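You operate a simulated robot arm through the tools that you are given. There is no shell and no other tool.

Carry out the task below with a simulated robot arm. There is one attempt and no reset: what you move stays moved.

## Task
Couple the charge cart's blue and red hoses to the air unit's ports, colour to colour, and open both handwheels.
Fine: each port's blank plug goes in the white tray before its hose goes on.

Only the result counts: the job must be done as asked and must still hold three seconds after the hand-in. Knocking over, shifting, dropping, spilling or breaking anything else fails it.

## Robot
A 7-joint arm with a fingered hand, fixed in place. Base frame: the origin is at the foot of the arm, x ahead of it, y to its left, z up. Lengths are in cm, angles in rad, forces in N, time in s.
Its first joint turns from -2.897 to 2.897 rad. Payload 3.7 kg.
The tool frame sits at the grasp point between the pads (the TCP): z along the fingers, y along the line on which they close. The tips reach 2.5 cm beyond it. Largest opening 8.8 cm; the body of the gripper starts 2.9 cm behind the TCP. The gripper is a hand of 5 fingers: y runs from the thumb to the fingers, the wrist lies at [-1.3, -10.6, -17.4] in the tool frame, and closing takes about 1.5 s.
Orientation is that of the tool frame in the base frame, as [roll, pitch, yaw] about the fixed x, y, z axes, in that order (R = Rz(yaw) Ry(pitch) Rx(roll)). With the fingers straight down and the wrist toward the robot, the tool's x, y and z point along [0, 1, 0], [1, 0, 0] and [0, 0, -1] of the base frame.

## Interface
- The arm moves only by the tool play_rows. Its argument "commands" is a list of rows, each a list of 6 numbers: the shift along the tool's x, y, z in units of 40 mm (1.0 is 40 mm), then the turn, a rotation vector about the tool's x, y, z in units of 8 degrees (1.0 is 8 degrees). In form: [[x, y, z, rx, ry, rz], ...]. A call has 1 to 20 rows; each row shifts and turns the commanded pose from where the row before left it, along the tool's axes as they then stand. "fingers" is the opening, from 0 (shut) to 1 (fully open), set as the call begins (left out, the last holds). A call with a number of a shift or a turn outside -1 to 1 is refused whole. Rows are played at 5 a second. More than 5 cm and 0.15 rad between two rows, or a gripper value outside its range, and nothing of the call is played. Where a pose cannot be reached the arm comes as near as it can. A force on the tool above 40 N (or 10 N above the force at the start of the call, whichever is more), or a blocked arm, ends the call early, and 0.2 s more pass. The fingers move at their own pace (about 10.8 cm/s each) and stop on an object; they squeeze with about 31 N. The grip force told is the motor's: it shows also when the fingers shut on nothing. Time passes only in rows, and 0.2 s behind the last, so rows that do not move let the fingers close. The reply holds the time, the measured pose of the TCP, the force on the tool along the base axes, the opening and the grip force, in the units named above and with some noise, with the torque about the TCP (base axes, N m) and any sound that the robot's microphone picked up.
- Cameras (640 x 400 px; columns grow to the right, rows downward): "scene" is fixed at [40.25, -64.94, 143.32]; the picture's right is [0.96, -0.27, 0.00], its down [-0.10, -0.37, -0.92] and it looks along [0.25, 0.89, -0.38] (base axes); focal length 372 px, centre (320, 200). "wrist" rides on the gripper at [5.9, -7.9, -10.5] in the tool frame; the picture's right is [-0.73, 0.32, -0.61], its down [-0.62, -0.68, 0.38] and it looks along [-0.29, 0.66, 0.70] (tool axes); focal length 234 px, centre (320, 200). There is no depth. A picture from a camera that has moved, and an enlarged one, comes with that camera's place and axes in the base frame and with its lens.
- camera(camera): a new picture of that camera. No time passes.
- set_fingers(index, middle, ring, little, thumb_bend, thumb_turn): sets how far each is bent, from 0 (flat) to 1 (curled in); at 0.3 the hand is open as for a grip, at 0.7 the pads meet at the TCP. One left out holds its place. A second passes; each finger stops where it meets its share of the squeeze, and holds until it gets a number again. A gripper value or a shape takes the hand back. It gives what a move gives, with no picture; readings hold the bend of each and the force on index, middle, ring, little, thumb and palm. thumb_turn goes from beside the hand (0) to across from the fingers (1), as for a grip.
- hand_shape(shape): the hand has 5 fingers and takes this shape, open, in about a second: jaw (thumb against the fingers, like two jaws); tri (thumb and two fingers); tip (a fingertip pinch); poke (one finger out to press); point (the index stretched); flat (the hand flat); cup (the hand cupped); fist (a fist). The gripper value then closes the fingers along that shape, each until it touches; the sizes above hold for jaw. It gives what a move gives, with no picture.
- close_up(camera, box): a new picture of the part [left, top, right, bottom] of that camera's present view, enlarged. No time passes.
- job_done(): hands the job in; it is judged then, once.

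Nothing tells you positions but the pictures and the camera data. Unless the task says otherwise, let go and move clear before handing in.

The tools are called after "Request:" by a JSON object that holds its "name" and its "arguments". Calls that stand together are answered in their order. play_rows: Moves the arm, as the interface text tells. Its arguments: {"type":"object","properties":{"commands":{"type":"array","items":{"type":"array","items":{"type":"number"}}},"fingers":{"type":"number"}},"required":["commands"]} The other tools are called the same way: hand_shape (shape) gives the hand a shape; set_fingers (index, middle, ring, little, thumb_bend, thumb_turn) moves the fingers one by one; camera (camera) takes a picture; close_up (camera, box) takes an enlarged picture of a part of a camera's view; job_done () hands the job in.

At the start:

```text
time: 0.0
ee_pos: [56.4, 2.22, 122.24]
tcp_rot: [-3.14, 0.0, 1.57]
ft_force: [0.3, -1.0, -0.3]
ft_torque: [0.0, 0.02, 0.01]
grip_width: 8.75
gripper_force: 0.0
shape: jaw
bend: [0.3, 0.3, 0.3, 0.3, 0.3, 0.98]
finger forces: [0.1, 0.0, 0.1, 0.1, 0.1, 0.0]
```

scene: 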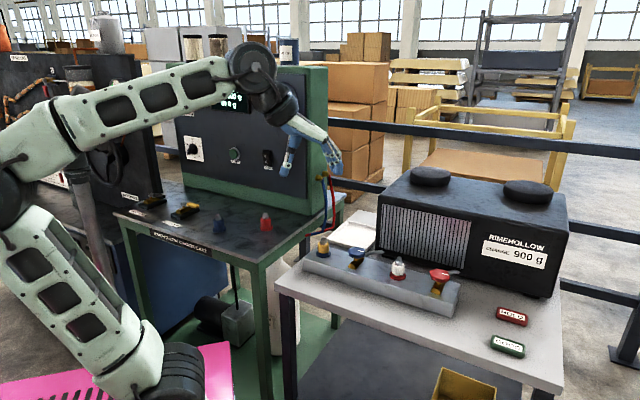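
wrist: 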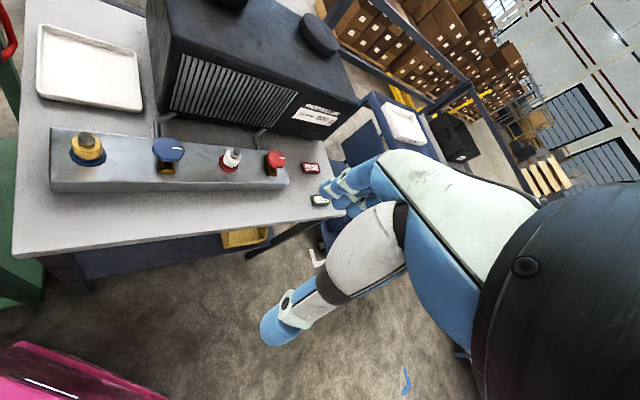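

I see an air unit (RIMEHOLLOW, 900 g) on a table with a manifold carrying plugs and two handwheels, and the charge cart to its left with blue and red hoses. I'll look closer before moving.

Request:
{"name": "close_up", "arguments": {"camera": "scene", "box": [270, 200, 570, 387]}}

Request:
{"name": "close_up", "arguments": {"camera": "scene", "box": [110, 60, 350, 260]}}

Request:
{"name": "close_up", "arguments": {"camera": "wrist", "box": [0, 0, 360, 225]}}

Request:
{"name": "close_up", "arguments": {"camera": "scene", "box": [170, 180, 350, 292]}}

```text
2.13 times, centred on (420, 294) of scene
camera zoom: at [40.25, -64.94, 143.32], right [0.96, -0.27, 0.0], down [-0.1, -0.37, -0.92], along [0.25, 0.89, -0.38], focal length 794 px, centre (107, 0)
```

zoom: 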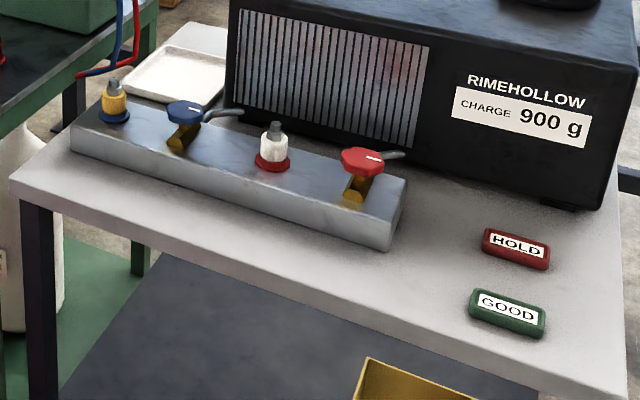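

```text
2.00 times, centred on (230, 160) of scene
camera zoom: at [40.25, -64.94, 143.32], right [0.96, -0.27, 0.0], down [-0.1, -0.37, -0.92], along [0.25, 0.89, -0.38], focal length 744 px, centre (500, 280)
```

zoom: 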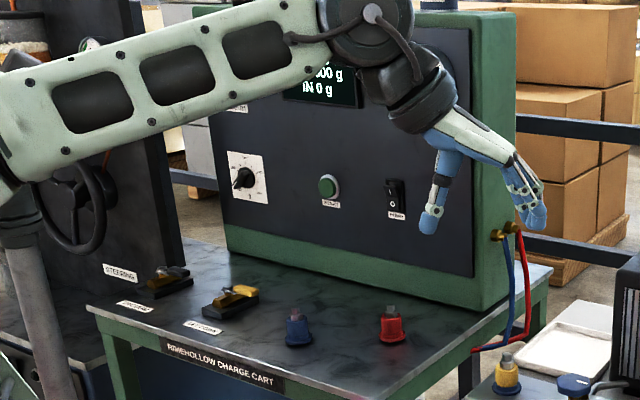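

```text
1.78 times, centred on (180, 112) of wrist
camera zoom: at [48.58, 8.16, 132.73], right [0.32, -0.73, 0.61], down [-0.68, -0.62, -0.38], along [0.66, -0.29, -0.7], focal length 416 px, centre (569, 356)
```

zoom: 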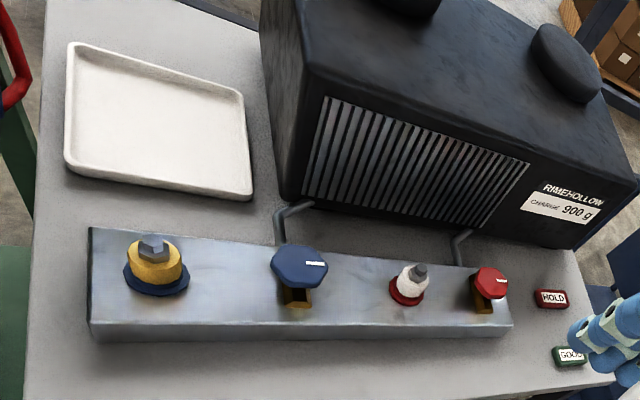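

```text
3.56 times, centred on (260, 236) of scene
camera zoom: at [40.25, -64.94, 143.32], right [0.96, -0.27, 0.0], down [-0.1, -0.37, -0.92], along [0.25, 0.89, -0.38], focal length 1323 px, centre (533, 72)
```

zoom: 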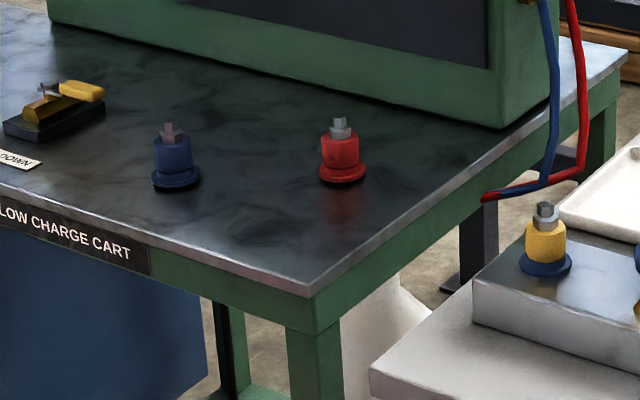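

The port plugs (yellow on the blue ring, white on the red ring) sit near (68,31) and (84.5,13.7) at z≈87, with the wheels between and beyond. I'll turn the hand to the left to see the cart and its hose ends.

Request:
{"name": "play_rows", "arguments": {"commands": [[0, 0, 0, 0, 0, -1], [0, 0, 0, 0, 0, -1], [0, 0, 0, 0, 0, -1], [0, 0, 0, 0, 0, -1], [0, 0, 0, 0, 0, -1], [0, 0, 0, 0, 0, -1], [0, 0, 0, 0, 0, -1], [0, 0, 0, 0, 0, -1]]}}

Request:
{"name": "camera", "arguments": {"camera": "wrist"}}

Request:
{"name": "camera", "arguments": {"camera": "scene"}}

```text
time: 1.8
ee_pos: [56.38, 2.18, 122.34]
tcp_rot: [-3.141, 0.003, 2.691]
ft_force: [-0.4, -0.5, 0.6]
ft_torque: [-0.03, 0.01, 0.04]
grip_width: 8.75
gripper_force: 0.1
shape: jaw
bend: [0.3, 0.3, 0.3, 0.3, 0.3, 0.98]
finger forces: [0.1, 0.0, 0.0, 0.0, 0.0, 0.0]
```

```text
taken
camera wrist: at [47.72, -2.27, 132.74], right [0.79, -0.03, 0.61], down [0.26, -0.89, -0.38], along [0.55, 0.46, -0.7], focal length 234 px, centre (320, 200)
```

wrist: 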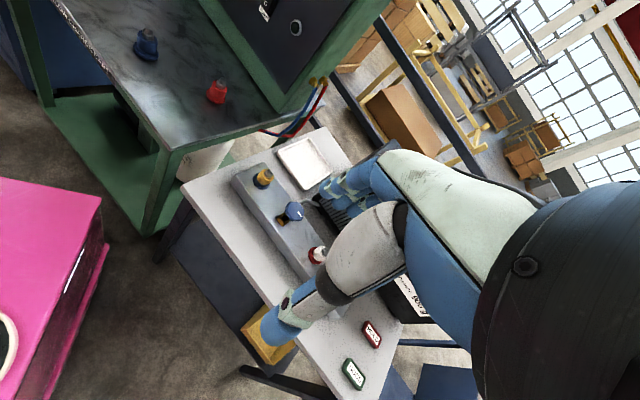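

```text
taken
```

scene: 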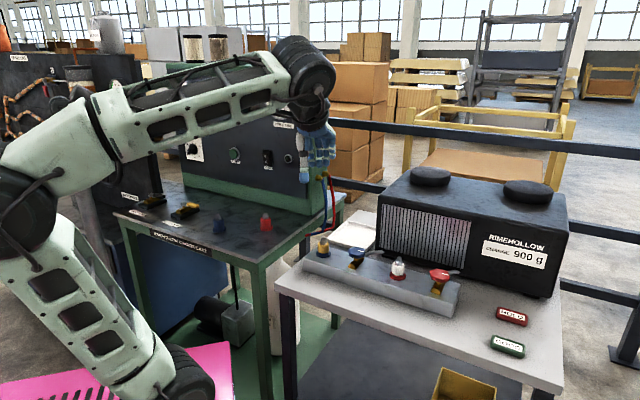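

Request:
{"name": "close_up", "arguments": {"camera": "wrist", "box": [100, 0, 340, 150]}}

Request:
{"name": "close_up", "arguments": {"camera": "wrist", "box": [200, 60, 340, 150]}}

Request:
{"name": "close_up", "arguments": {"camera": "scene", "box": [190, 170, 350, 270]}}

```text
2.67 times, centred on (220, 75) of wrist
camera zoom: at [47.72, -2.27, 132.74], right [0.79, -0.03, 0.61], down [0.26, -0.89, -0.38], along [0.55, 0.46, -0.7], focal length 624 px, centre (587, 533)
```

zoom: 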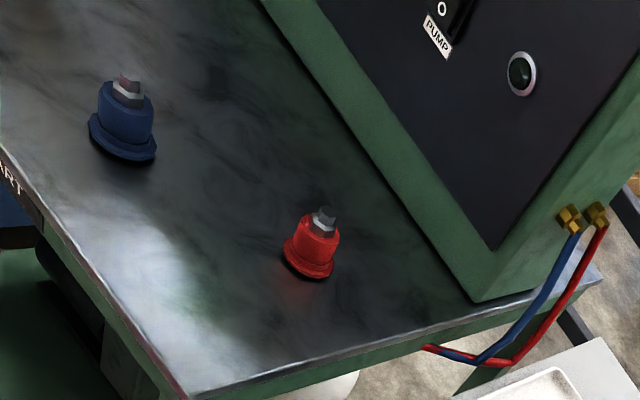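

```text
4.44 times, centred on (270, 105) of wrist
camera zoom: at [47.72, -2.27, 132.74], right [0.79, -0.03, 0.61], down [0.26, -0.89, -0.38], along [0.55, 0.46, -0.7], focal length 1041 px, centre (542, 622)
```

zoom: 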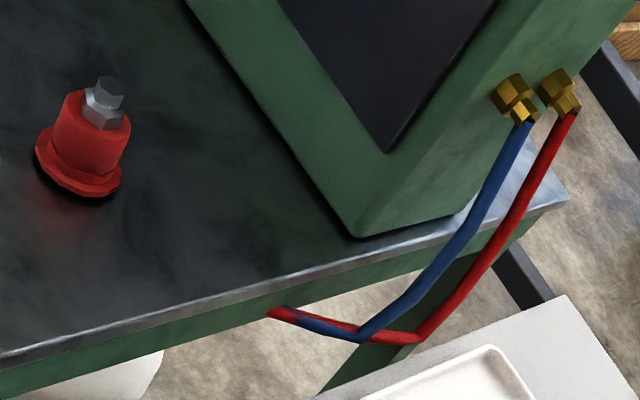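

```text
4.00 times, centred on (270, 220) of scene
camera zoom: at [40.25, -64.94, 143.32], right [0.96, -0.27, 0.0], down [-0.1, -0.37, -0.92], along [0.25, 0.89, -0.38], focal length 1488 px, centre (520, 120)
```

zoom: 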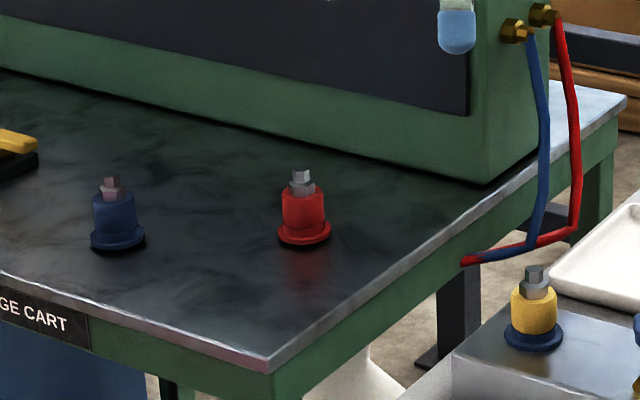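

The blue and red couplings stand on the cart at about (38,46) and (53,47), z≈90, and the tray lies behind the manifold near (83,46). Next I move above the yellow plug for a close look.

Request:
{"name": "play_rows", "arguments": {"commands": [[0, 0, 0, 0, 0, 1], [0, 0, 0, 0, 0, 1], [0, 0, 0, 0, 0, 1], [0, 0, 0, 0, 0, 1], [0, 0, 0, 0, 0, 0.95], [0.53, 0.567, 0.5, 0, 0, 0], [0.53, 0.567, 0.5, 0, 0, 0], [0.53, 0.567, 0.5, 0, 0, 0], [0.53, 0.567, 0.5, 0, 0, 0], [0.53, 0.567, 0.5, 0, 0, 0], [0.53, 0.567, 0.5, 0, 0, 0], [0.53, 0.567, 0.5, 0, 0, 0], [0.53, 0.567, 0.5, 0, 0, 0], [0.53, 0.567, 0.5, 0, 0, 0], [0.53, 0.567, 0.5, 0, 0, 0]]}}

Request:
{"name": "camera", "arguments": {"camera": "wrist"}}

Request:
{"name": "camera", "arguments": {"camera": "scene"}}

```text
time: 5.0
ee_pos: [68.39, 30.77, 102.12]
tcp_rot: [3.14, 0.0, 1.997]
ft_force: [-1.9, 0.5, -0.5]
ft_torque: [0.02, 0.0, 0.01]
grip_width: 8.77
gripper_force: 0.1
shape: jaw
bend: [0.3, 0.3, 0.3, 0.3, 0.3, 0.98]
finger forces: [0.0, 0.1, 0.0, 0.1, 0.0, 0.1]
```

```text
taken
camera wrist: at [58.72, 32.92, 112.59], right [0.59, -0.53, 0.61], down [-0.36, -0.85, -0.38], along [0.72, 0.01, -0.69], focal length 234 px, centre (320, 200)
```

wrist: 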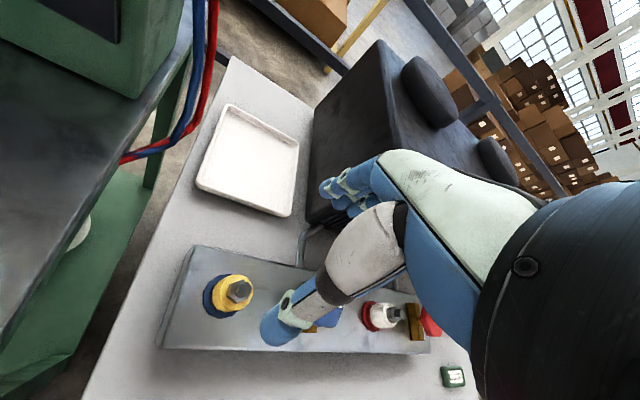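

```text
taken
```

scene: 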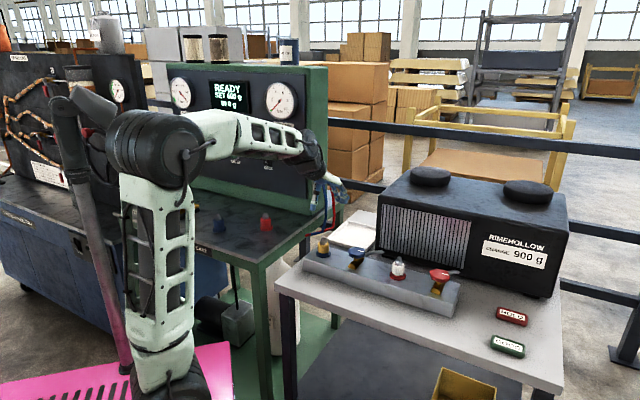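

I'm above the yellow plug; I'll zoom in for exact positions.

Request:
{"name": "close_up", "arguments": {"camera": "wrist", "box": [150, 220, 310, 320]}}

Request:
{"name": "close_up", "arguments": {"camera": "scene", "box": [280, 220, 472, 340]}}

Request:
{"name": "close_up", "arguments": {"camera": "scene", "box": [110, 60, 350, 210]}}

Request:
{"name": "close_up", "arguments": {"camera": "wrist", "box": [160, 40, 448, 220]}}

```text
4.00 times, centred on (230, 270) of wrist
camera zoom: at [58.72, 32.92, 112.59], right [0.59, -0.53, 0.61], down [-0.36, -0.85, -0.38], along [0.72, 0.01, -0.69], focal length 937 px, centre (680, -80)
```

zoom: 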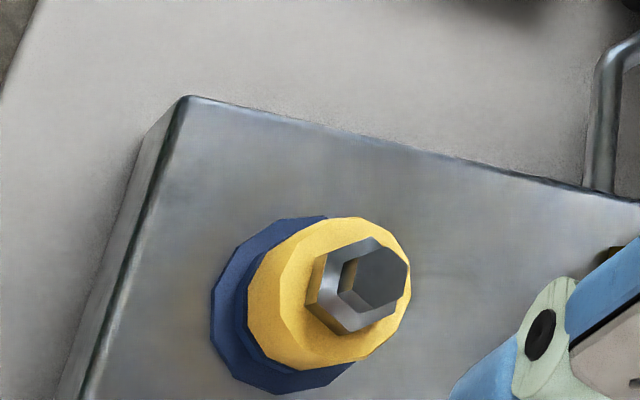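

```text
3.33 times, centred on (376, 280) of scene
camera zoom: at [40.25, -64.94, 143.32], right [0.96, -0.27, 0.0], down [-0.1, -0.37, -0.92], along [0.25, 0.89, -0.38], focal length 1240 px, centre (133, -67)
```

zoom: 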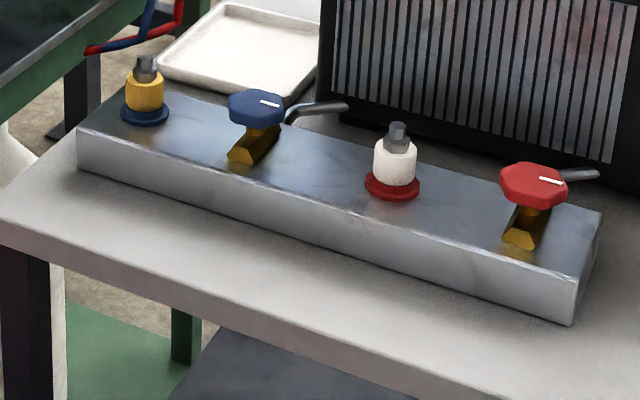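

```text
2.67 times, centred on (230, 135) of scene
camera zoom: at [40.25, -64.94, 143.32], right [0.96, -0.27, 0.0], down [-0.1, -0.37, -0.92], along [0.25, 0.89, -0.38], focal length 992 px, centre (560, 373)
```

zoom: 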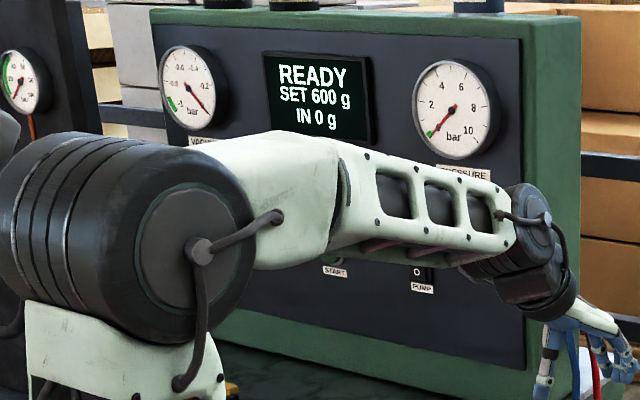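

```text
2.22 times, centred on (304, 130) of wrist
camera zoom: at [58.72, 32.92, 112.59], right [0.59, -0.53, 0.61], down [-0.36, -0.85, -0.38], along [0.72, 0.01, -0.69], focal length 520 px, centre (356, 356)
```

zoom: 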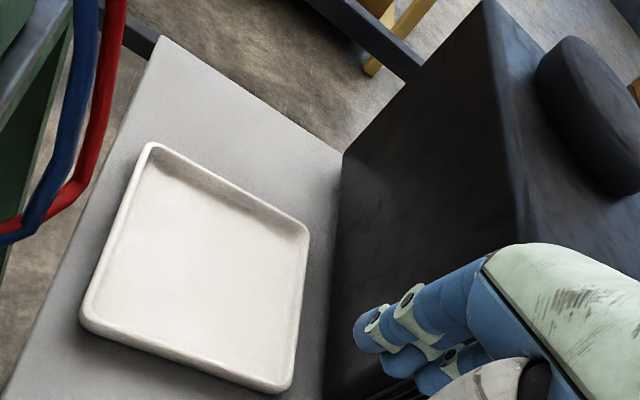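

The display shows READY and the plug's hex top works out to about (67.4, 29.7, 90). I'll go lower to check the alignment.

Request:
{"name": "play_rows", "arguments": {"commands": [[-0.06, -0.164, 0.64, 0, 0, 0], [-0.06, -0.164, 0.64, 0, 0, 0]]}}

Request:
{"name": "camera", "arguments": {"camera": "wrist"}}

Request:
{"name": "close_up", "arguments": {"camera": "scene", "box": [270, 160, 430, 260]}}

```text
time: 5.6
ee_pos: [67.5, 30.05, 97.09]
tcp_rot: [3.14, 0.002, 1.998]
ft_force: [-0.6, 0.0, -0.1]
ft_torque: [-0.03, 0.01, -0.01]
grip_width: 8.77
gripper_force: 0.0
shape: jaw
bend: [0.3, 0.3, 0.3, 0.3, 0.3, 0.98]
finger forces: [0.0, 0.0, 0.0, 0.0, 0.0, 0.1]
```

```text
taken
camera wrist: at [57.87, 32.17, 107.53], right [0.59, -0.53, 0.61], down [-0.36, -0.85, -0.38], along [0.72, 0.01, -0.7], focal length 234 px, centre (320, 200)
```

wrist: 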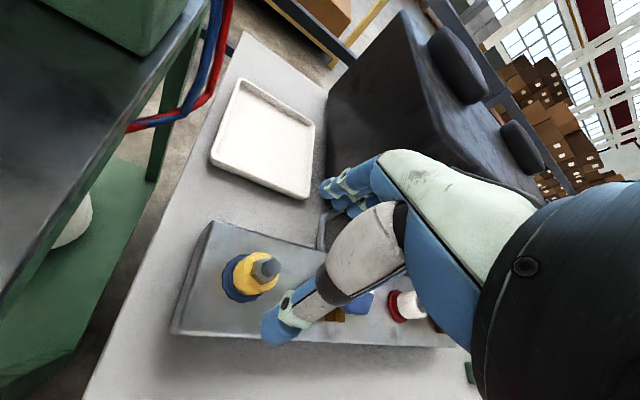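

```text
4.00 times, centred on (350, 210) of scene
camera zoom: at [40.25, -64.94, 143.32], right [0.96, -0.27, 0.0], down [-0.1, -0.37, -0.92], along [0.25, 0.89, -0.38], focal length 1488 px, centre (200, 160)
```

zoom: 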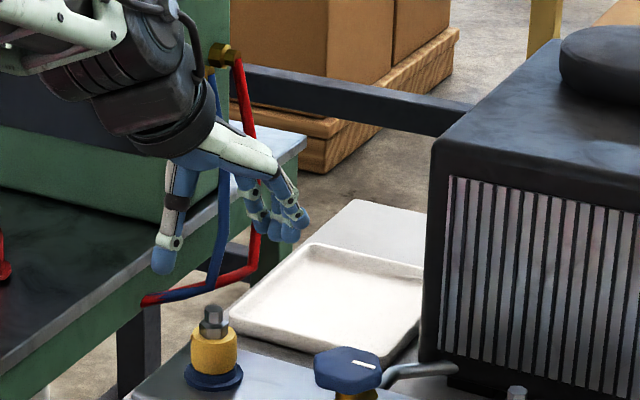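

The hand is nearly centred over the yellow plug (hex top z≈90). I'll descend around its body and then close.

Request:
{"name": "play_rows", "arguments": {"commands": [[-0.01, -0.03, 0.6, 0, 0, 0], [-0.01, -0.03, 0.6, 0, 0, 0], [0, -0.02, 0.5, 0, 0, 0]], "fingers": 1}}

Request:
{"name": "camera", "arguments": {"camera": "wrist"}}

Request:
{"name": "close_up", "arguments": {"camera": "scene", "box": [270, 190, 398, 270]}}

```text
time: 6.4
ee_pos: [66.89, 29.66, 90.53]
tcp_rot: [3.142, 0.0, 1.996]
ft_force: [-0.3, -0.5, 0.2]
ft_torque: [0.03, 0.01, 0.0]
grip_width: 8.76
gripper_force: 0.0
shape: jaw
bend: [0.3, 0.3, 0.3, 0.3, 0.3, 0.98]
finger forces: [0.1, 0.1, 0.0, 0.0, 0.0, 0.1]
```

```text
taken
camera wrist: at [57.42, 31.83, 100.93], right [0.59, -0.53, 0.61], down [-0.36, -0.85, -0.38], along [0.72, 0.01, -0.7], focal length 234 px, centre (320, 200)
```

wrist: 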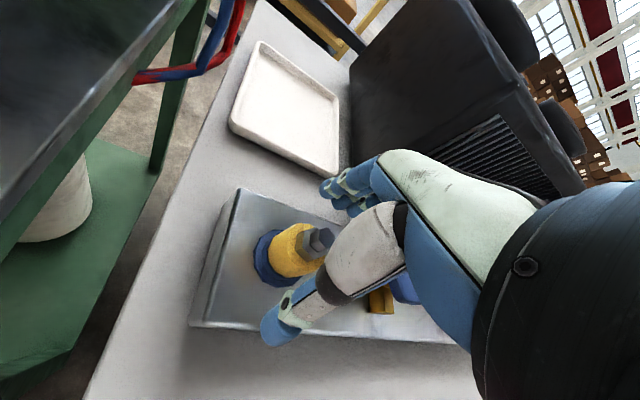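

```text
5.00 times, centred on (334, 230) of scene
camera zoom: at [40.25, -64.94, 143.32], right [0.96, -0.27, 0.0], down [-0.1, -0.37, -0.92], along [0.25, 0.89, -0.38], focal length 1860 px, centre (250, 50)
```

zoom: 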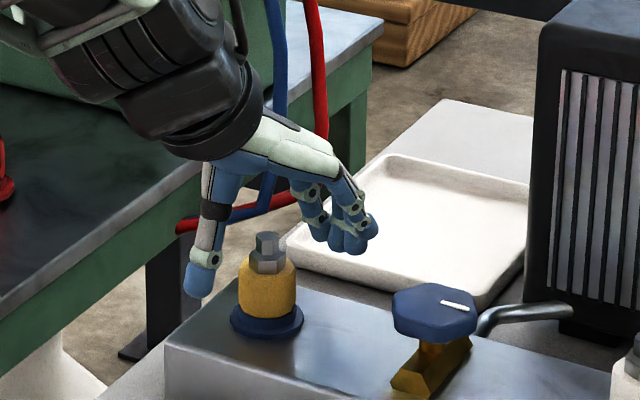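

The hand straddles the plug and lines up in both views. I'll go down 3.2 cm and close the fingers.

Request:
{"name": "play_rows", "arguments": {"commands": [[0, 0, 0.4, 0, 0, 0], [0, 0, 0.4, 0, 0, 0]], "fingers": 1}}

Request:
{"name": "play_rows", "arguments": {"commands": [[0, 0, 0, 0, 0, 0], [0, 0, 0, 0, 0, 0], [0, 0, 0, 0, 0, 0], [0, 0, 0, 0, 0, 0], [0, 0, 0, 0, 0, 0], [0, 0, 0, 0, 0, 0], [0, 0, 0, 0, 0, 0], [0, 0, 0, 0, 0, 0]], "fingers": 0}}

Request:
{"name": "camera", "arguments": {"camera": "wrist"}}

Request:
{"name": "close_up", "arguments": {"camera": "scene", "box": [270, 190, 398, 270]}}

```text
time: 7.0
ee_pos: [66.99, 29.83, 87.28]
tcp_rot: [3.14, -0.001, 1.996]
ft_force: [-0.2, -0.3, -0.5]
ft_torque: [0.03, 0.01, 0.01]
grip_width: 8.76
gripper_force: 0.1
shape: jaw
bend: [0.3, 0.3, 0.3, 0.3, 0.3, 0.98]
finger forces: [0.1, 0.1, 0.0, 0.0, 0.0, 0.0]
```

```text
time: 8.8
ee_pos: [66.89, 29.74, 87.23]
tcp_rot: [3.141, 0.0, 1.997]
ft_force: [-8.0, 0.0, -2.0]
ft_torque: [0.01, 0.08, 0.12]
grip_width: 3.3
gripper_force: 30.8
shape: jaw
bend: [0.74, 0.45, 0.52, 0.49, 0.74, 1.0]
finger forces: [14.5, 8.1, 0.1, 0.0, 27.1, 0.0]
```

```text
taken
camera wrist: at [57.29, 31.91, 97.72], right [0.59, -0.53, 0.61], down [-0.36, -0.85, -0.38], along [0.72, 0.01, -0.7], focal length 234 px, centre (320, 200)
```

wrist: 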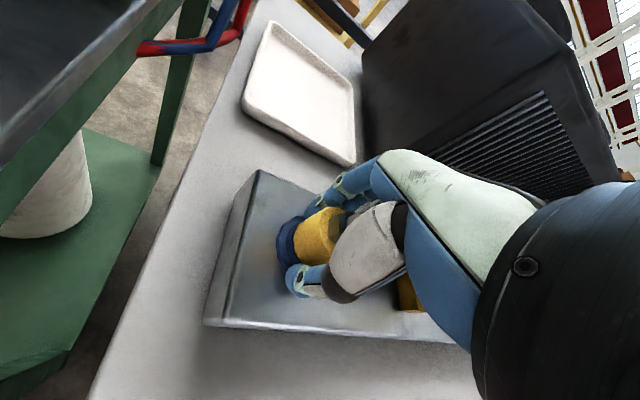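

```text
5.00 times, centred on (334, 230) of scene
camera zoom: at [40.25, -64.94, 143.32], right [0.96, -0.27, 0.0], down [-0.1, -0.37, -0.92], along [0.25, 0.89, -0.38], focal length 1860 px, centre (250, 50)
```

zoom: 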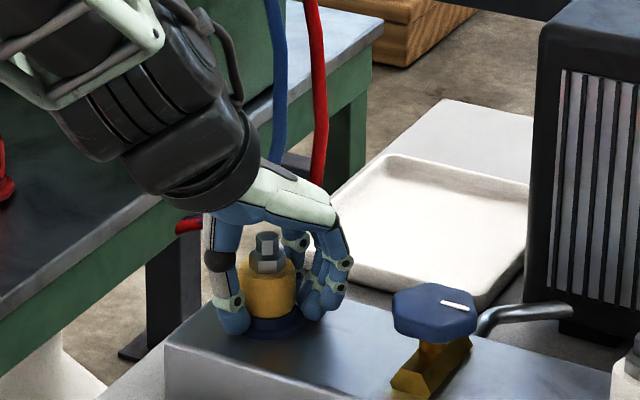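

The plug is gripped (index and middle against thumb). I'll try pulling it straight up slowly.

Request:
{"name": "play_rows", "arguments": {"commands": [[0, 0, -0.1, 0, 0, 0], [0, 0, -0.1, 0, 0, 0], [0, 0, -0.1, 0, 0, 0], [0, 0, -0.1, 0, 0, 0]]}}

Request:
{"name": "close_up", "arguments": {"camera": "scene", "box": [270, 190, 398, 270]}}

```text
time: 9.8
ee_pos: [67.13, 29.61, 88.8]
tcp_rot: [3.139, 0.001, 1.994]
ft_force: [-0.1, 0.2, -0.7]
ft_torque: [0.0, 0.01, 0.02]
grip_width: 2.88
gripper_force: 30.8
shape: jaw
bend: [0.74, 0.48, 0.52, 0.49, 0.76, 1.0]
finger forces: [17.1, 7.4, 0.0, 0.0, 24.0, 0.1]
```

```text
5.00 times, centred on (334, 230) of scene
camera zoom: at [40.25, -64.94, 143.32], right [0.96, -0.27, 0.0], down [-0.1, -0.37, -0.92], along [0.25, 0.89, -0.38], focal length 1860 px, centre (250, 50)
```

zoom: 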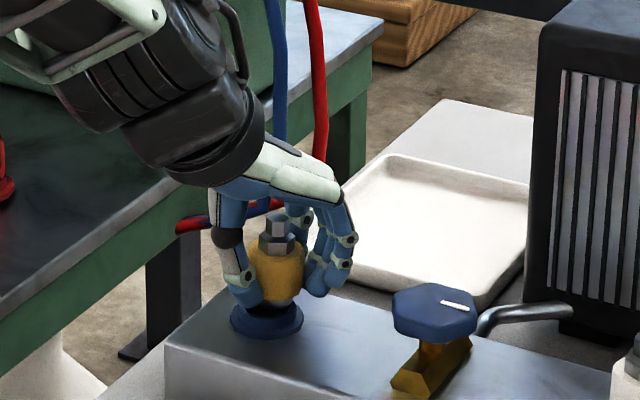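

The yellow plug came off cleanly. I'll lift it well clear and carry it over the white tray (left-middle, about (81, 46)).

Request:
{"name": "play_rows", "arguments": {"commands": [[0, 0, -0.5, 0, 0, 0], [0, 0, -0.5, 0, 0, 0], [0, 0, -0.5, 0, 0, 0], [0, 0, -0.5, 0, 0, 0], [0.283, 0.609, 0, 0, 0, 0], [0.283, 0.609, 0, 0, 0, 0], [0.283, 0.609, 0, 0, 0, 0], [0.283, 0.609, 0, 0, 0, 0], [0.283, 0.609, 0, 0, 0, 0], [0.283, 0.609, 0, 0, 0, 0], [0.283, 0.609, 0, 0, 0, 0], [0.283, 0.609, 0, 0, 0, 0], [0, 0, 0, 0, 0, 0]]}}

Request:
{"name": "camera", "arguments": {"camera": "wrist"}}

Request:
{"name": "close_up", "arguments": {"camera": "scene", "box": [280, 170, 440, 270]}}

```text
time: 12.6
ee_pos: [81.42, 46.07, 96.86]
tcp_rot: [3.141, 0.001, 1.997]
ft_force: [-0.6, 0.1, -1.3]
ft_torque: [0.01, -0.01, -0.03]
grip_width: 2.91
gripper_force: 31.3
shape: jaw
bend: [0.74, 0.48, 0.52, 0.49, 0.76, 1.0]
finger forces: [17.1, 7.6, 0.1, 0.1, 24.2, 0.0]
```

```text
taken
camera wrist: at [71.77, 48.24, 107.2], right [0.59, -0.53, 0.61], down [-0.36, -0.85, -0.38], along [0.72, 0.01, -0.7], focal length 234 px, centre (320, 200)
```

wrist: 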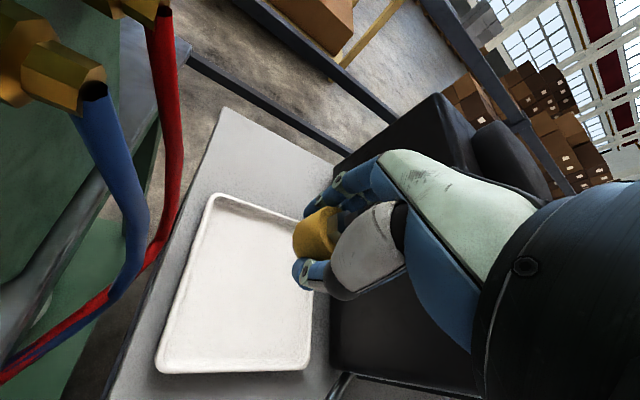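

```text
4.00 times, centred on (360, 220) of scene
camera zoom: at [40.25, -64.94, 143.32], right [0.96, -0.27, 0.0], down [-0.1, -0.37, -0.92], along [0.25, 0.89, -0.38], focal length 1488 px, centre (160, 120)
```

zoom: 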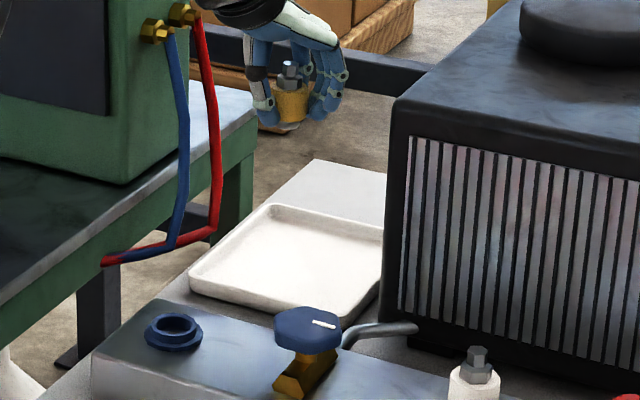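

I'm over the left-middle of the tray and clear of the hoses and the unit. I'll go down toward the tray floor.

Request:
{"name": "play_rows", "arguments": {"commands": [[-0.1, 0, 0.6, 0, 0, 0], [-0.1, 0, 0.6, 0, 0, 0], [0, 0, 0.6, 0, 0, 0], [0, 0, 0.5, 0, 0, 0], [0, 0, 0.3, 0, 0, 0]]}}

Request:
{"name": "camera", "arguments": {"camera": "wrist"}}

Request:
{"name": "close_up", "arguments": {"camera": "scene", "box": [300, 180, 396, 240]}}

```text
time: 13.8
ee_pos: [81.67, 45.32, 86.16]
tcp_rot: [-3.14, -0.001, 1.996]
ft_force: [-0.4, 0.1, -1.0]
ft_torque: [0.02, 0.01, 0.04]
grip_width: 2.92
gripper_force: 30.7
shape: jaw
bend: [0.74, 0.48, 0.52, 0.49, 0.76, 1.0]
finger forces: [17.2, 7.7, 0.1, 0.1, 24.1, 0.1]
```

```text
taken
camera wrist: at [72.0, 47.47, 96.67], right [0.59, -0.53, 0.61], down [-0.36, -0.85, -0.38], along [0.72, 0.01, -0.7], focal length 234 px, centre (320, 200)
```

wrist: 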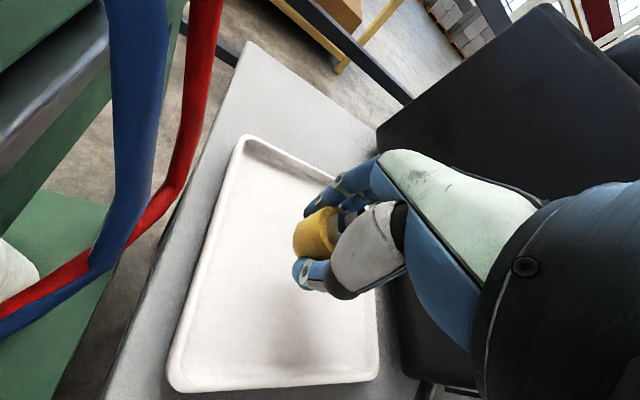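

```text
6.67 times, centred on (348, 210) of scene
camera zoom: at [40.25, -64.94, 143.32], right [0.96, -0.27, 0.0], down [-0.1, -0.37, -0.92], along [0.25, 0.89, -0.38], focal length 2481 px, centre (133, 133)
```

zoom: 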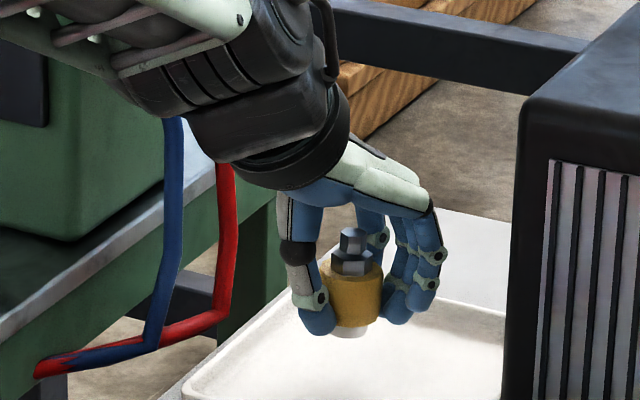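

The plug's nipple is about level with the fingertips, roughly 3 cm above the tray floor. I'll lower in small steps to feel for contact.

Request:
{"name": "play_rows", "arguments": {"commands": [[0, 0, 0.1, 0, 0, 0], [0, 0, 0.1, 0, 0, 0], [0, 0, 0.1, 0, 0, 0], [0, 0, 0.1, 0, 0, 0], [0, 0, 0.1, 0, 0, 0]]}}

Request:
{"name": "close_up", "arguments": {"camera": "scene", "box": [300, 180, 396, 240]}}

```text
time: 15.0
ee_pos: [81.65, 45.32, 84.34]
tcp_rot: [3.141, 0.0, 1.997]
ft_force: [-0.2, -0.2, -1.4]
ft_torque: [-0.02, 0.02, 0.01]
grip_width: 2.91
gripper_force: 31.2
shape: jaw
bend: [0.74, 0.48, 0.52, 0.49, 0.76, 1.0]
finger forces: [17.3, 7.7, 0.1, 0.0, 24.0, 0.0]
```

```text
6.67 times, centred on (348, 210) of scene
camera zoom: at [40.25, -64.94, 143.32], right [0.96, -0.27, 0.0], down [-0.1, -0.37, -0.92], along [0.25, 0.89, -0.38], focal length 2481 px, centre (133, 133)
```

zoom: 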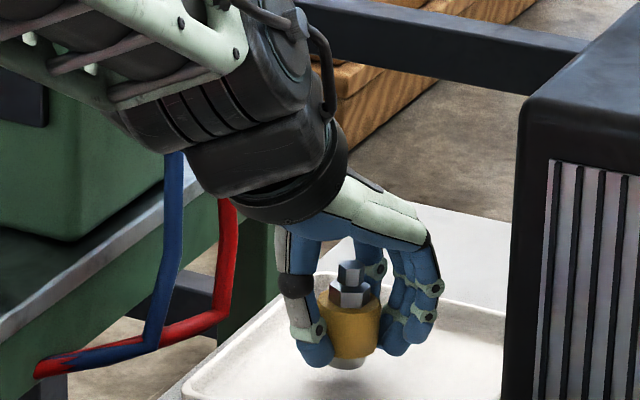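

Request:
{"name": "play_rows", "arguments": {"commands": [[0, 0, 0.05, 0, 0, 0], [0, 0, 0.05, 0, 0, 0], [0, 0, 0.05, 0, 0, 0], [0, 0, 0.05, 0, 0, 0]]}}

Request:
{"name": "close_up", "arguments": {"camera": "scene", "box": [300, 180, 396, 240]}}

```text
time: 16.0
ee_pos: [81.54, 45.22, 83.64]
tcp_rot: [-3.14, 0.001, 1.997]
ft_force: [-0.3, -0.6, -1.0]
ft_torque: [0.0, -0.03, 0.01]
grip_width: 2.92
gripper_force: 30.9
shape: jaw
bend: [0.74, 0.48, 0.52, 0.49, 0.76, 1.0]
finger forces: [17.2, 7.7, 0.1, 0.0, 24.0, 0.0]
```

```text
6.67 times, centred on (348, 210) of scene
camera zoom: at [40.25, -64.94, 143.32], right [0.96, -0.27, 0.0], down [-0.1, -0.37, -0.92], along [0.25, 0.89, -0.38], focal length 2481 px, centre (133, 133)
```

zoom: 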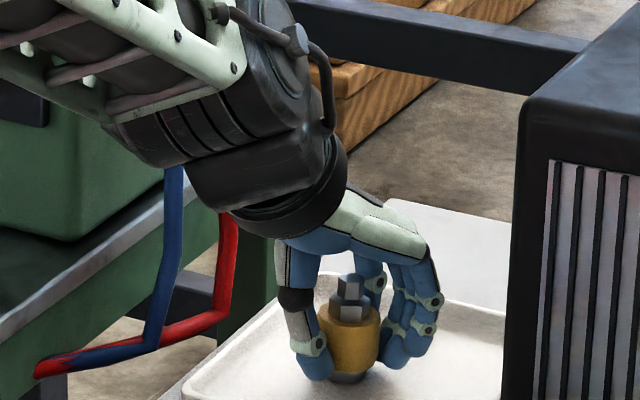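

Request:
{"name": "play_rows", "arguments": {"commands": [[0, 0, 0.05, 0, 0, 0], [0, 0, 0.05, 0, 0, 0], [0, 0, 0.05, 0, 0, 0]]}}

Request:
{"name": "close_up", "arguments": {"camera": "scene", "box": [300, 180, 396, 240]}}

```text
time: 16.8
ee_pos: [81.56, 45.3, 83.13]
tcp_rot: [3.138, -0.002, 1.996]
ft_force: [-4.4, -2.6, 20.6]
ft_torque: [-0.17, 0.11, -0.03]
grip_width: 3.13
gripper_force: 30.9
shape: jaw
bend: [0.74, 0.47, 0.52, 0.49, 0.77, 1.0]
finger forces: [13.6, 8.4, 0.1, 0.0, 30.0, 0.0]
```

```text
6.67 times, centred on (348, 210) of scene
camera zoom: at [40.25, -64.94, 143.32], right [0.96, -0.27, 0.0], down [-0.1, -0.37, -0.92], along [0.25, 0.89, -0.38], focal length 2481 px, centre (133, 133)
```

zoom: 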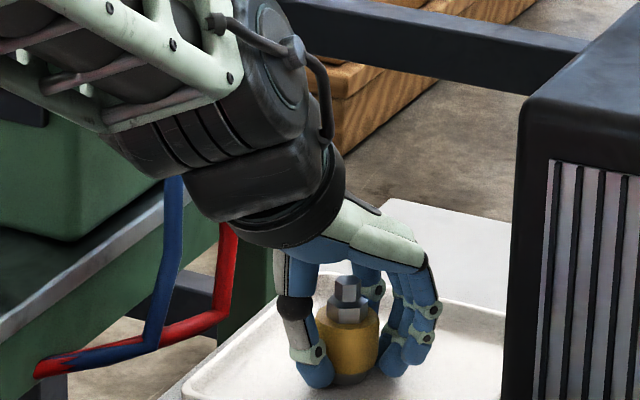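

Contact with the tray floor (about 20 N). I'll ease up slightly and open.

Request:
{"name": "play_rows", "arguments": {"commands": [[0, 0, -0.05, 0, 0, 0]]}}

Request:
{"name": "play_rows", "arguments": {"commands": [[0, 0, 0, 0, 0, 0], [0, 0, 0, 0, 0, 0], [0, 0, 0, 0, 0, 0], [0, 0, 0, 0, 0, 0]], "fingers": 0.8}}

Request:
{"name": "close_up", "arguments": {"camera": "scene", "box": [300, 180, 396, 240]}}

Request:
{"name": "camera", "arguments": {"camera": "wrist"}}

```text
time: 17.2
ee_pos: [81.44, 45.27, 82.99]
tcp_rot: [-3.141, 0.002, 1.996]
ft_force: [1.5, 1.9, 5.5]
ft_torque: [0.1, -0.11, 0.01]
grip_width: 2.99
gripper_force: 30.9
shape: jaw
bend: [0.75, 0.48, 0.52, 0.49, 0.79, 1.0]
finger forces: [20.5, 6.8, 0.1, 0.0, 22.1, 0.0]
```

```text
time: 18.2
ee_pos: [81.52, 45.25, 83.05]
tcp_rot: [-3.14, 0.001, 1.997]
ft_force: [-0.4, -0.7, 2.6]
ft_torque: [0.03, -0.04, -0.02]
grip_width: 6.95
gripper_force: 0.0
shape: jaw
bend: [0.27, 0.35, 0.32, 0.33, 0.49, 0.99]
finger forces: [0.1, 1.6, 0.1, 0.0, 0.1, 0.0]
```

```text
6.67 times, centred on (348, 210) of scene
camera zoom: at [40.25, -64.94, 143.32], right [0.96, -0.27, 0.0], down [-0.1, -0.37, -0.92], along [0.25, 0.89, -0.38], focal length 2481 px, centre (133, 133)
```

zoom: 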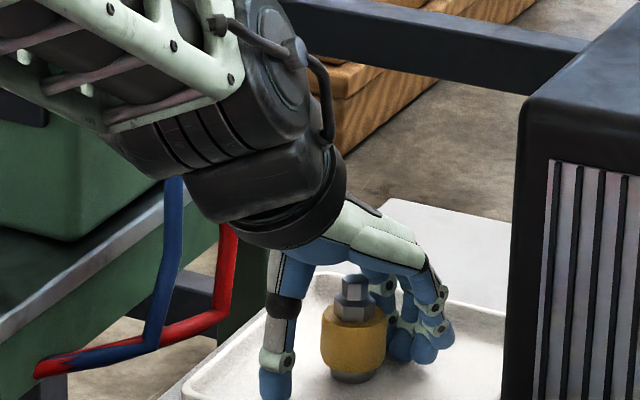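

```text
taken
camera wrist: at [71.89, 47.37, 93.51], right [0.59, -0.53, 0.61], down [-0.36, -0.85, -0.38], along [0.72, 0.01, -0.7], focal length 234 px, centre (320, 200)
```

wrist: 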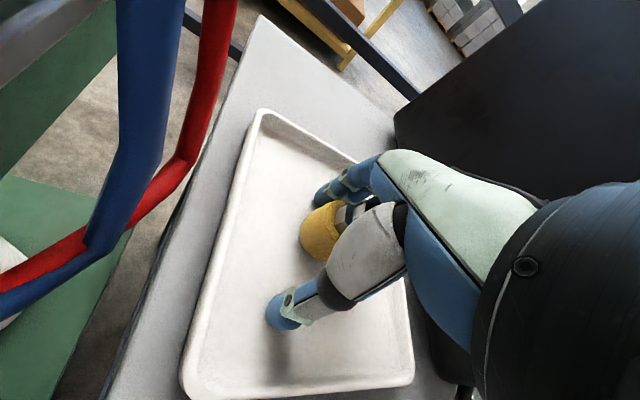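

The plug stands upright in the tray. I'll open fully, shift the fingers slightly away from it, and rise.

Request:
{"name": "play_rows", "arguments": {"commands": [[0, 0.1, 0, 0, 0, 0], [0, 0.1, 0, 0, 0, 0], [0, 0, 0, 0, 0, 0], [0, 0, -0.2, 0, 0, 0], [0, 0, -0.2, 0, 0, 0], [0, 0, -0.3, 0, 0, 0], [0, 0, -0.5, 0, 0, 0], [0, 0, -0.7, 0, 0, 0], [0, 0, -0.8, 0, 0, 0], [0, 0, -0.8, 0, 0, 0], [0, 0, -0.5, 0, 0, 0]], "fingers": 1}}

Request:
{"name": "camera", "arguments": {"camera": "scene"}}

Request:
{"name": "camera", "arguments": {"camera": "wrist"}}

```text
time: 20.6
ee_pos: [82.37, 45.76, 99.18]
tcp_rot: [3.14, -0.001, 1.997]
ft_force: [-0.5, 0.4, 0.6]
ft_torque: [0.01, 0.0, -0.03]
grip_width: 8.79
gripper_force: 0.0
shape: jaw
bend: [0.3, 0.3, 0.3, 0.3, 0.3, 0.98]
finger forces: [0.0, 0.0, 0.1, 0.1, 0.0, 0.0]
```

```text
taken
```

scene: 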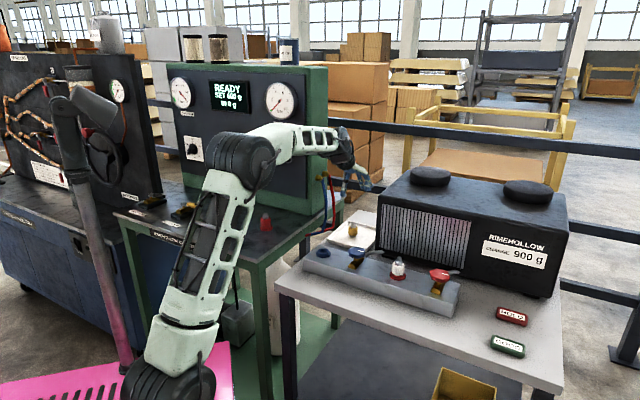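

```text
taken
camera wrist: at [72.75, 47.97, 109.59], right [0.59, -0.53, 0.61], down [-0.36, -0.85, -0.38], along [0.72, 0.01, -0.7], focal length 234 px, centre (320, 200)
```

wrist: 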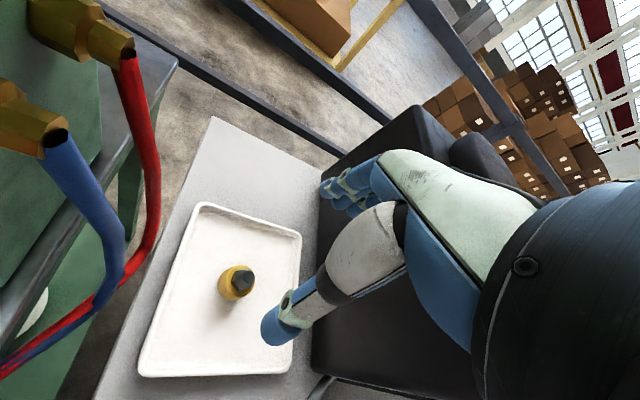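

The yellow plug stands in the tray. Next I back away from the unit and swing over to the white plug at roughly (83, 13.4).

Request:
{"name": "play_rows", "arguments": {"commands": [[-0.2375, -0.957, -0.2, 0, 0, 0], [-0.2375, -0.957, -0.2, 0, 0, 0], [-0.2375, -0.957, -0.2, 0, 0, 0], [-0.2375, -0.957, -0.2, 0, 0, 0], [-0.9, -0.19, 0, 0, 0, 0], [-0.9, -0.19, 0, 0, 0, 0], [-0.9, -0.19, 0, 0, 0, 0], [-0.9, -0.19, 0, 0, 0, 0], [-0.9, -0.19, 0, 0, 0, 0], [-0.66, 0.525, 0.2, 0, 0, 0], [-0.66, 0.525, 0.2, 0, 0, 0], [-0.66, 0.525, 0.2, 0, 0, 0]]}}

Request:
{"name": "camera", "arguments": {"camera": "wrist"}}

Request:
{"name": "close_up", "arguments": {"camera": "scene", "box": [320, 180, 480, 280]}}

```text
time: 23.2
ee_pos: [83.03, 13.29, 100.25]
tcp_rot: [3.14, 0.0, 1.998]
ft_force: [-0.1, 0.5, 0.2]
ft_torque: [-0.01, -0.01, 0.0]
grip_width: 8.76
gripper_force: 0.1
shape: jaw
bend: [0.3, 0.3, 0.3, 0.3, 0.3, 0.98]
finger forces: [0.0, 0.0, 0.0, 0.0, 0.0, 0.0]
```

```text
taken
camera wrist: at [73.4, 15.31, 110.58], right [0.59, -0.53, 0.61], down [-0.36, -0.85, -0.38], along [0.72, 0.01, -0.7], focal length 234 px, centre (320, 200)
```

wrist: 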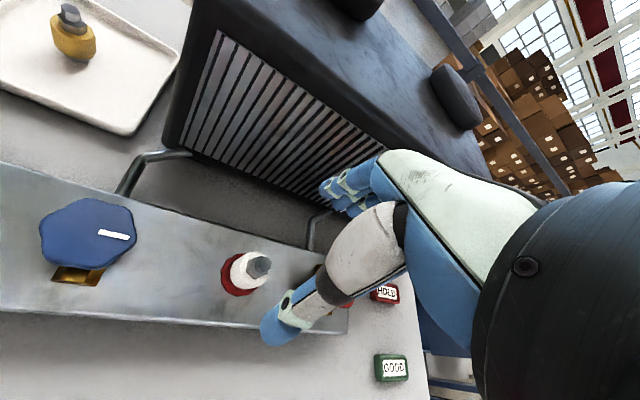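

```text
4.00 times, centred on (400, 230) of scene
camera zoom: at [40.25, -64.94, 143.32], right [0.96, -0.27, 0.0], down [-0.1, -0.37, -0.92], along [0.25, 0.89, -0.38], focal length 1488 px, centre (0, 80)
```

zoom: 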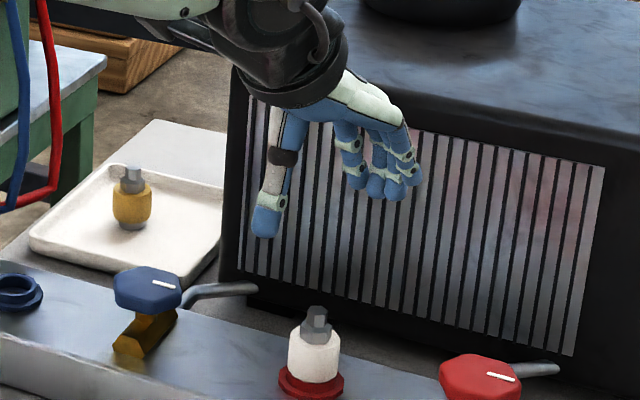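

The white plug's hex top is at about (83.5, 13.5, 90). I'll descend in two stages, checking before I close.

Request:
{"name": "play_rows", "arguments": {"commands": [[0.03, 0.06, 0.6, 0, 0, 0], [0.03, 0.06, 0.6, 0, 0, 0], [0, 0, 0.6, 0, 0, 0], [0, 0, 0.5, 0, 0, 0]], "fingers": 1}}

Request:
{"name": "camera", "arguments": {"camera": "wrist"}}

Request:
{"name": "close_up", "arguments": {"camera": "scene", "box": [340, 220, 468, 300]}}

```text
time: 24.2
ee_pos: [83.33, 13.58, 90.63]
tcp_rot: [3.14, 0.001, 1.997]
ft_force: [0.1, -0.5, -1.0]
ft_torque: [-0.01, -0.01, -0.01]
grip_width: 8.78
gripper_force: 0.0
shape: jaw
bend: [0.3, 0.3, 0.3, 0.3, 0.3, 0.98]
finger forces: [0.0, 0.0, 0.0, 0.0, 0.1, 0.1]
```

```text
taken
camera wrist: at [73.79, 15.72, 101.14], right [0.59, -0.53, 0.61], down [-0.36, -0.85, -0.38], along [0.72, 0.01, -0.7], focal length 234 px, centre (320, 200)
```

wrist: 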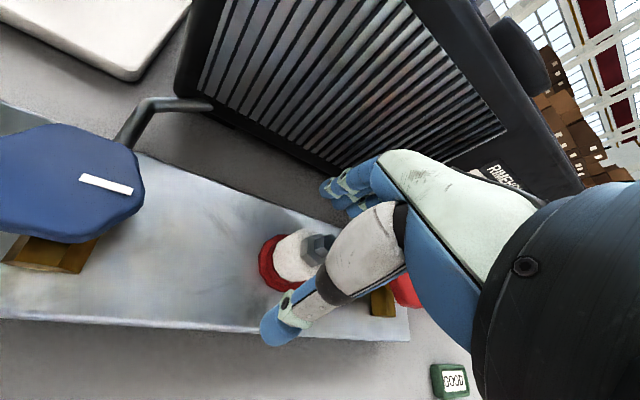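

```text
5.00 times, centred on (404, 260) of scene
camera zoom: at [40.25, -64.94, 143.32], right [0.96, -0.27, 0.0], down [-0.1, -0.37, -0.92], along [0.25, 0.89, -0.38], focal length 1860 px, centre (-100, -100)
```

zoom: 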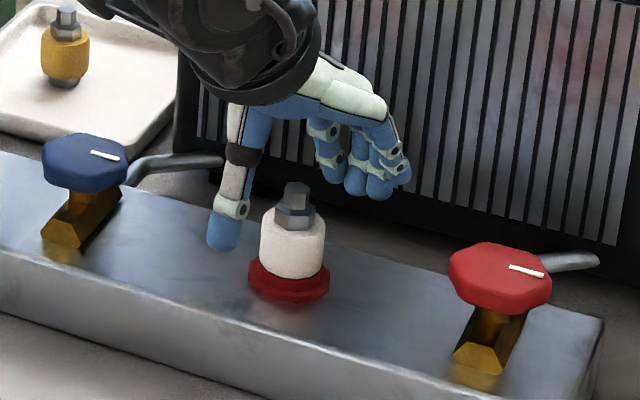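

Alignment matches the earlier grasp. Descending and closing on the white plug.

Request:
{"name": "play_rows", "arguments": {"commands": [[0, 0, 0.4, 0, 0, 0], [0, 0, 0.43, 0, 0, 0]], "fingers": 1}}

Request:
{"name": "play_rows", "arguments": {"commands": [[0, 0, 0, 0, 0, 0], [0, 0, 0, 0, 0, 0], [0, 0, 0, 0, 0, 0], [0, 0, 0, 0, 0, 0], [0, 0, 0, 0, 0, 0], [0, 0, 0, 0, 0, 0], [0, 0, 0, 0, 0, 0], [0, 0, 0, 0, 0, 0]], "fingers": 0}}

Request:
{"name": "close_up", "arguments": {"camera": "scene", "box": [340, 220, 468, 300]}}

```text
time: 24.8
ee_pos: [83.35, 13.59, 87.68]
tcp_rot: [3.14, 0.0, 1.996]
ft_force: [0.1, 0.8, 0.3]
ft_torque: [0.0, -0.02, -0.01]
grip_width: 8.77
gripper_force: 0.0
shape: jaw
bend: [0.3, 0.3, 0.3, 0.3, 0.3, 0.98]
finger forces: [0.0, 0.1, 0.0, 0.0, 0.0, 0.0]
```

```text
time: 26.6
ee_pos: [83.38, 13.64, 87.74]
tcp_rot: [3.136, -0.001, 1.996]
ft_force: [7.5, 1.6, 34.1]
ft_torque: [0.26, -0.51, 0.14]
grip_width: 2.72
gripper_force: 30.7
shape: jaw
bend: [0.74, 0.48, 0.58, 0.55, 0.77, 1.0]
finger forces: [40.2, 10.4, 5.9, 0.0, 36.6, 0.0]
```

```text
5.00 times, centred on (404, 260) of scene
camera zoom: at [40.25, -64.94, 143.32], right [0.96, -0.27, 0.0], down [-0.1, -0.37, -0.92], along [0.25, 0.89, -0.38], focal length 1860 px, centre (-100, -100)
```

zoom: 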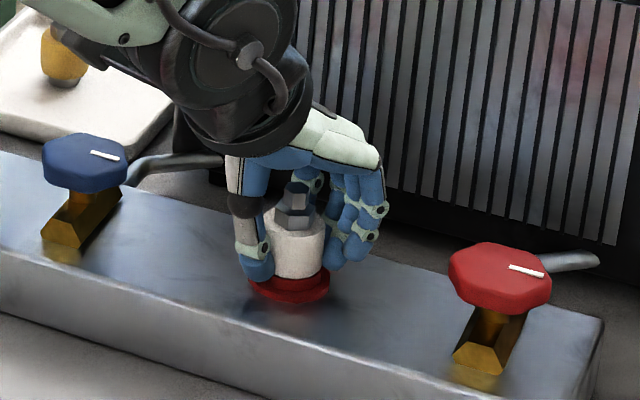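

Request:
{"name": "play_rows", "arguments": {"commands": [[0, 0, -0.1, 0, 0, 0], [0, 0, -0.1, 0, 0, 0], [0, 0, -0.1, 0, 0, 0], [0, 0, -0.1, 0, 0, 0], [0, 0, -0.1, 0, 0, 0]]}}

Request:
{"name": "close_up", "arguments": {"camera": "scene", "box": [340, 220, 468, 300]}}

Request:
{"name": "camera", "arguments": {"camera": "wrist"}}

```text
time: 27.8
ee_pos: [83.23, 13.71, 89.41]
tcp_rot: [3.14, 0.0, 1.996]
ft_force: [0.4, -0.1, -0.4]
ft_torque: [-0.07, 0.01, -0.02]
grip_width: 2.49
gripper_force: 31.3
shape: jaw
bend: [0.74, 0.49, 0.58, 0.55, 0.78, 1.0]
finger forces: [15.4, 8.2, 5.2, 0.0, 23.8, 0.0]
```

```text
5.00 times, centred on (404, 260) of scene
camera zoom: at [40.25, -64.94, 143.32], right [0.96, -0.27, 0.0], down [-0.1, -0.37, -0.92], along [0.25, 0.89, -0.38], focal length 1860 px, centre (-100, -100)
```

zoom: 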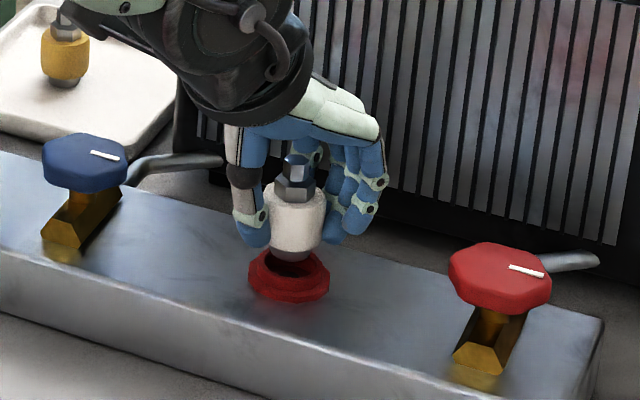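

```text
taken
camera wrist: at [73.55, 15.87, 99.91], right [0.59, -0.53, 0.61], down [-0.36, -0.85, -0.38], along [0.72, 0.01, -0.7], focal length 234 px, centre (320, 200)
```

wrist: 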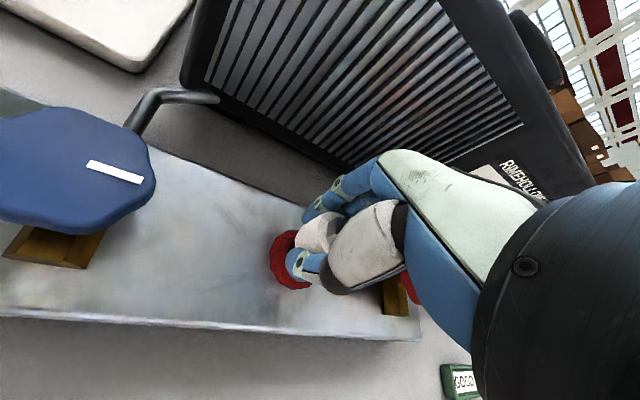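

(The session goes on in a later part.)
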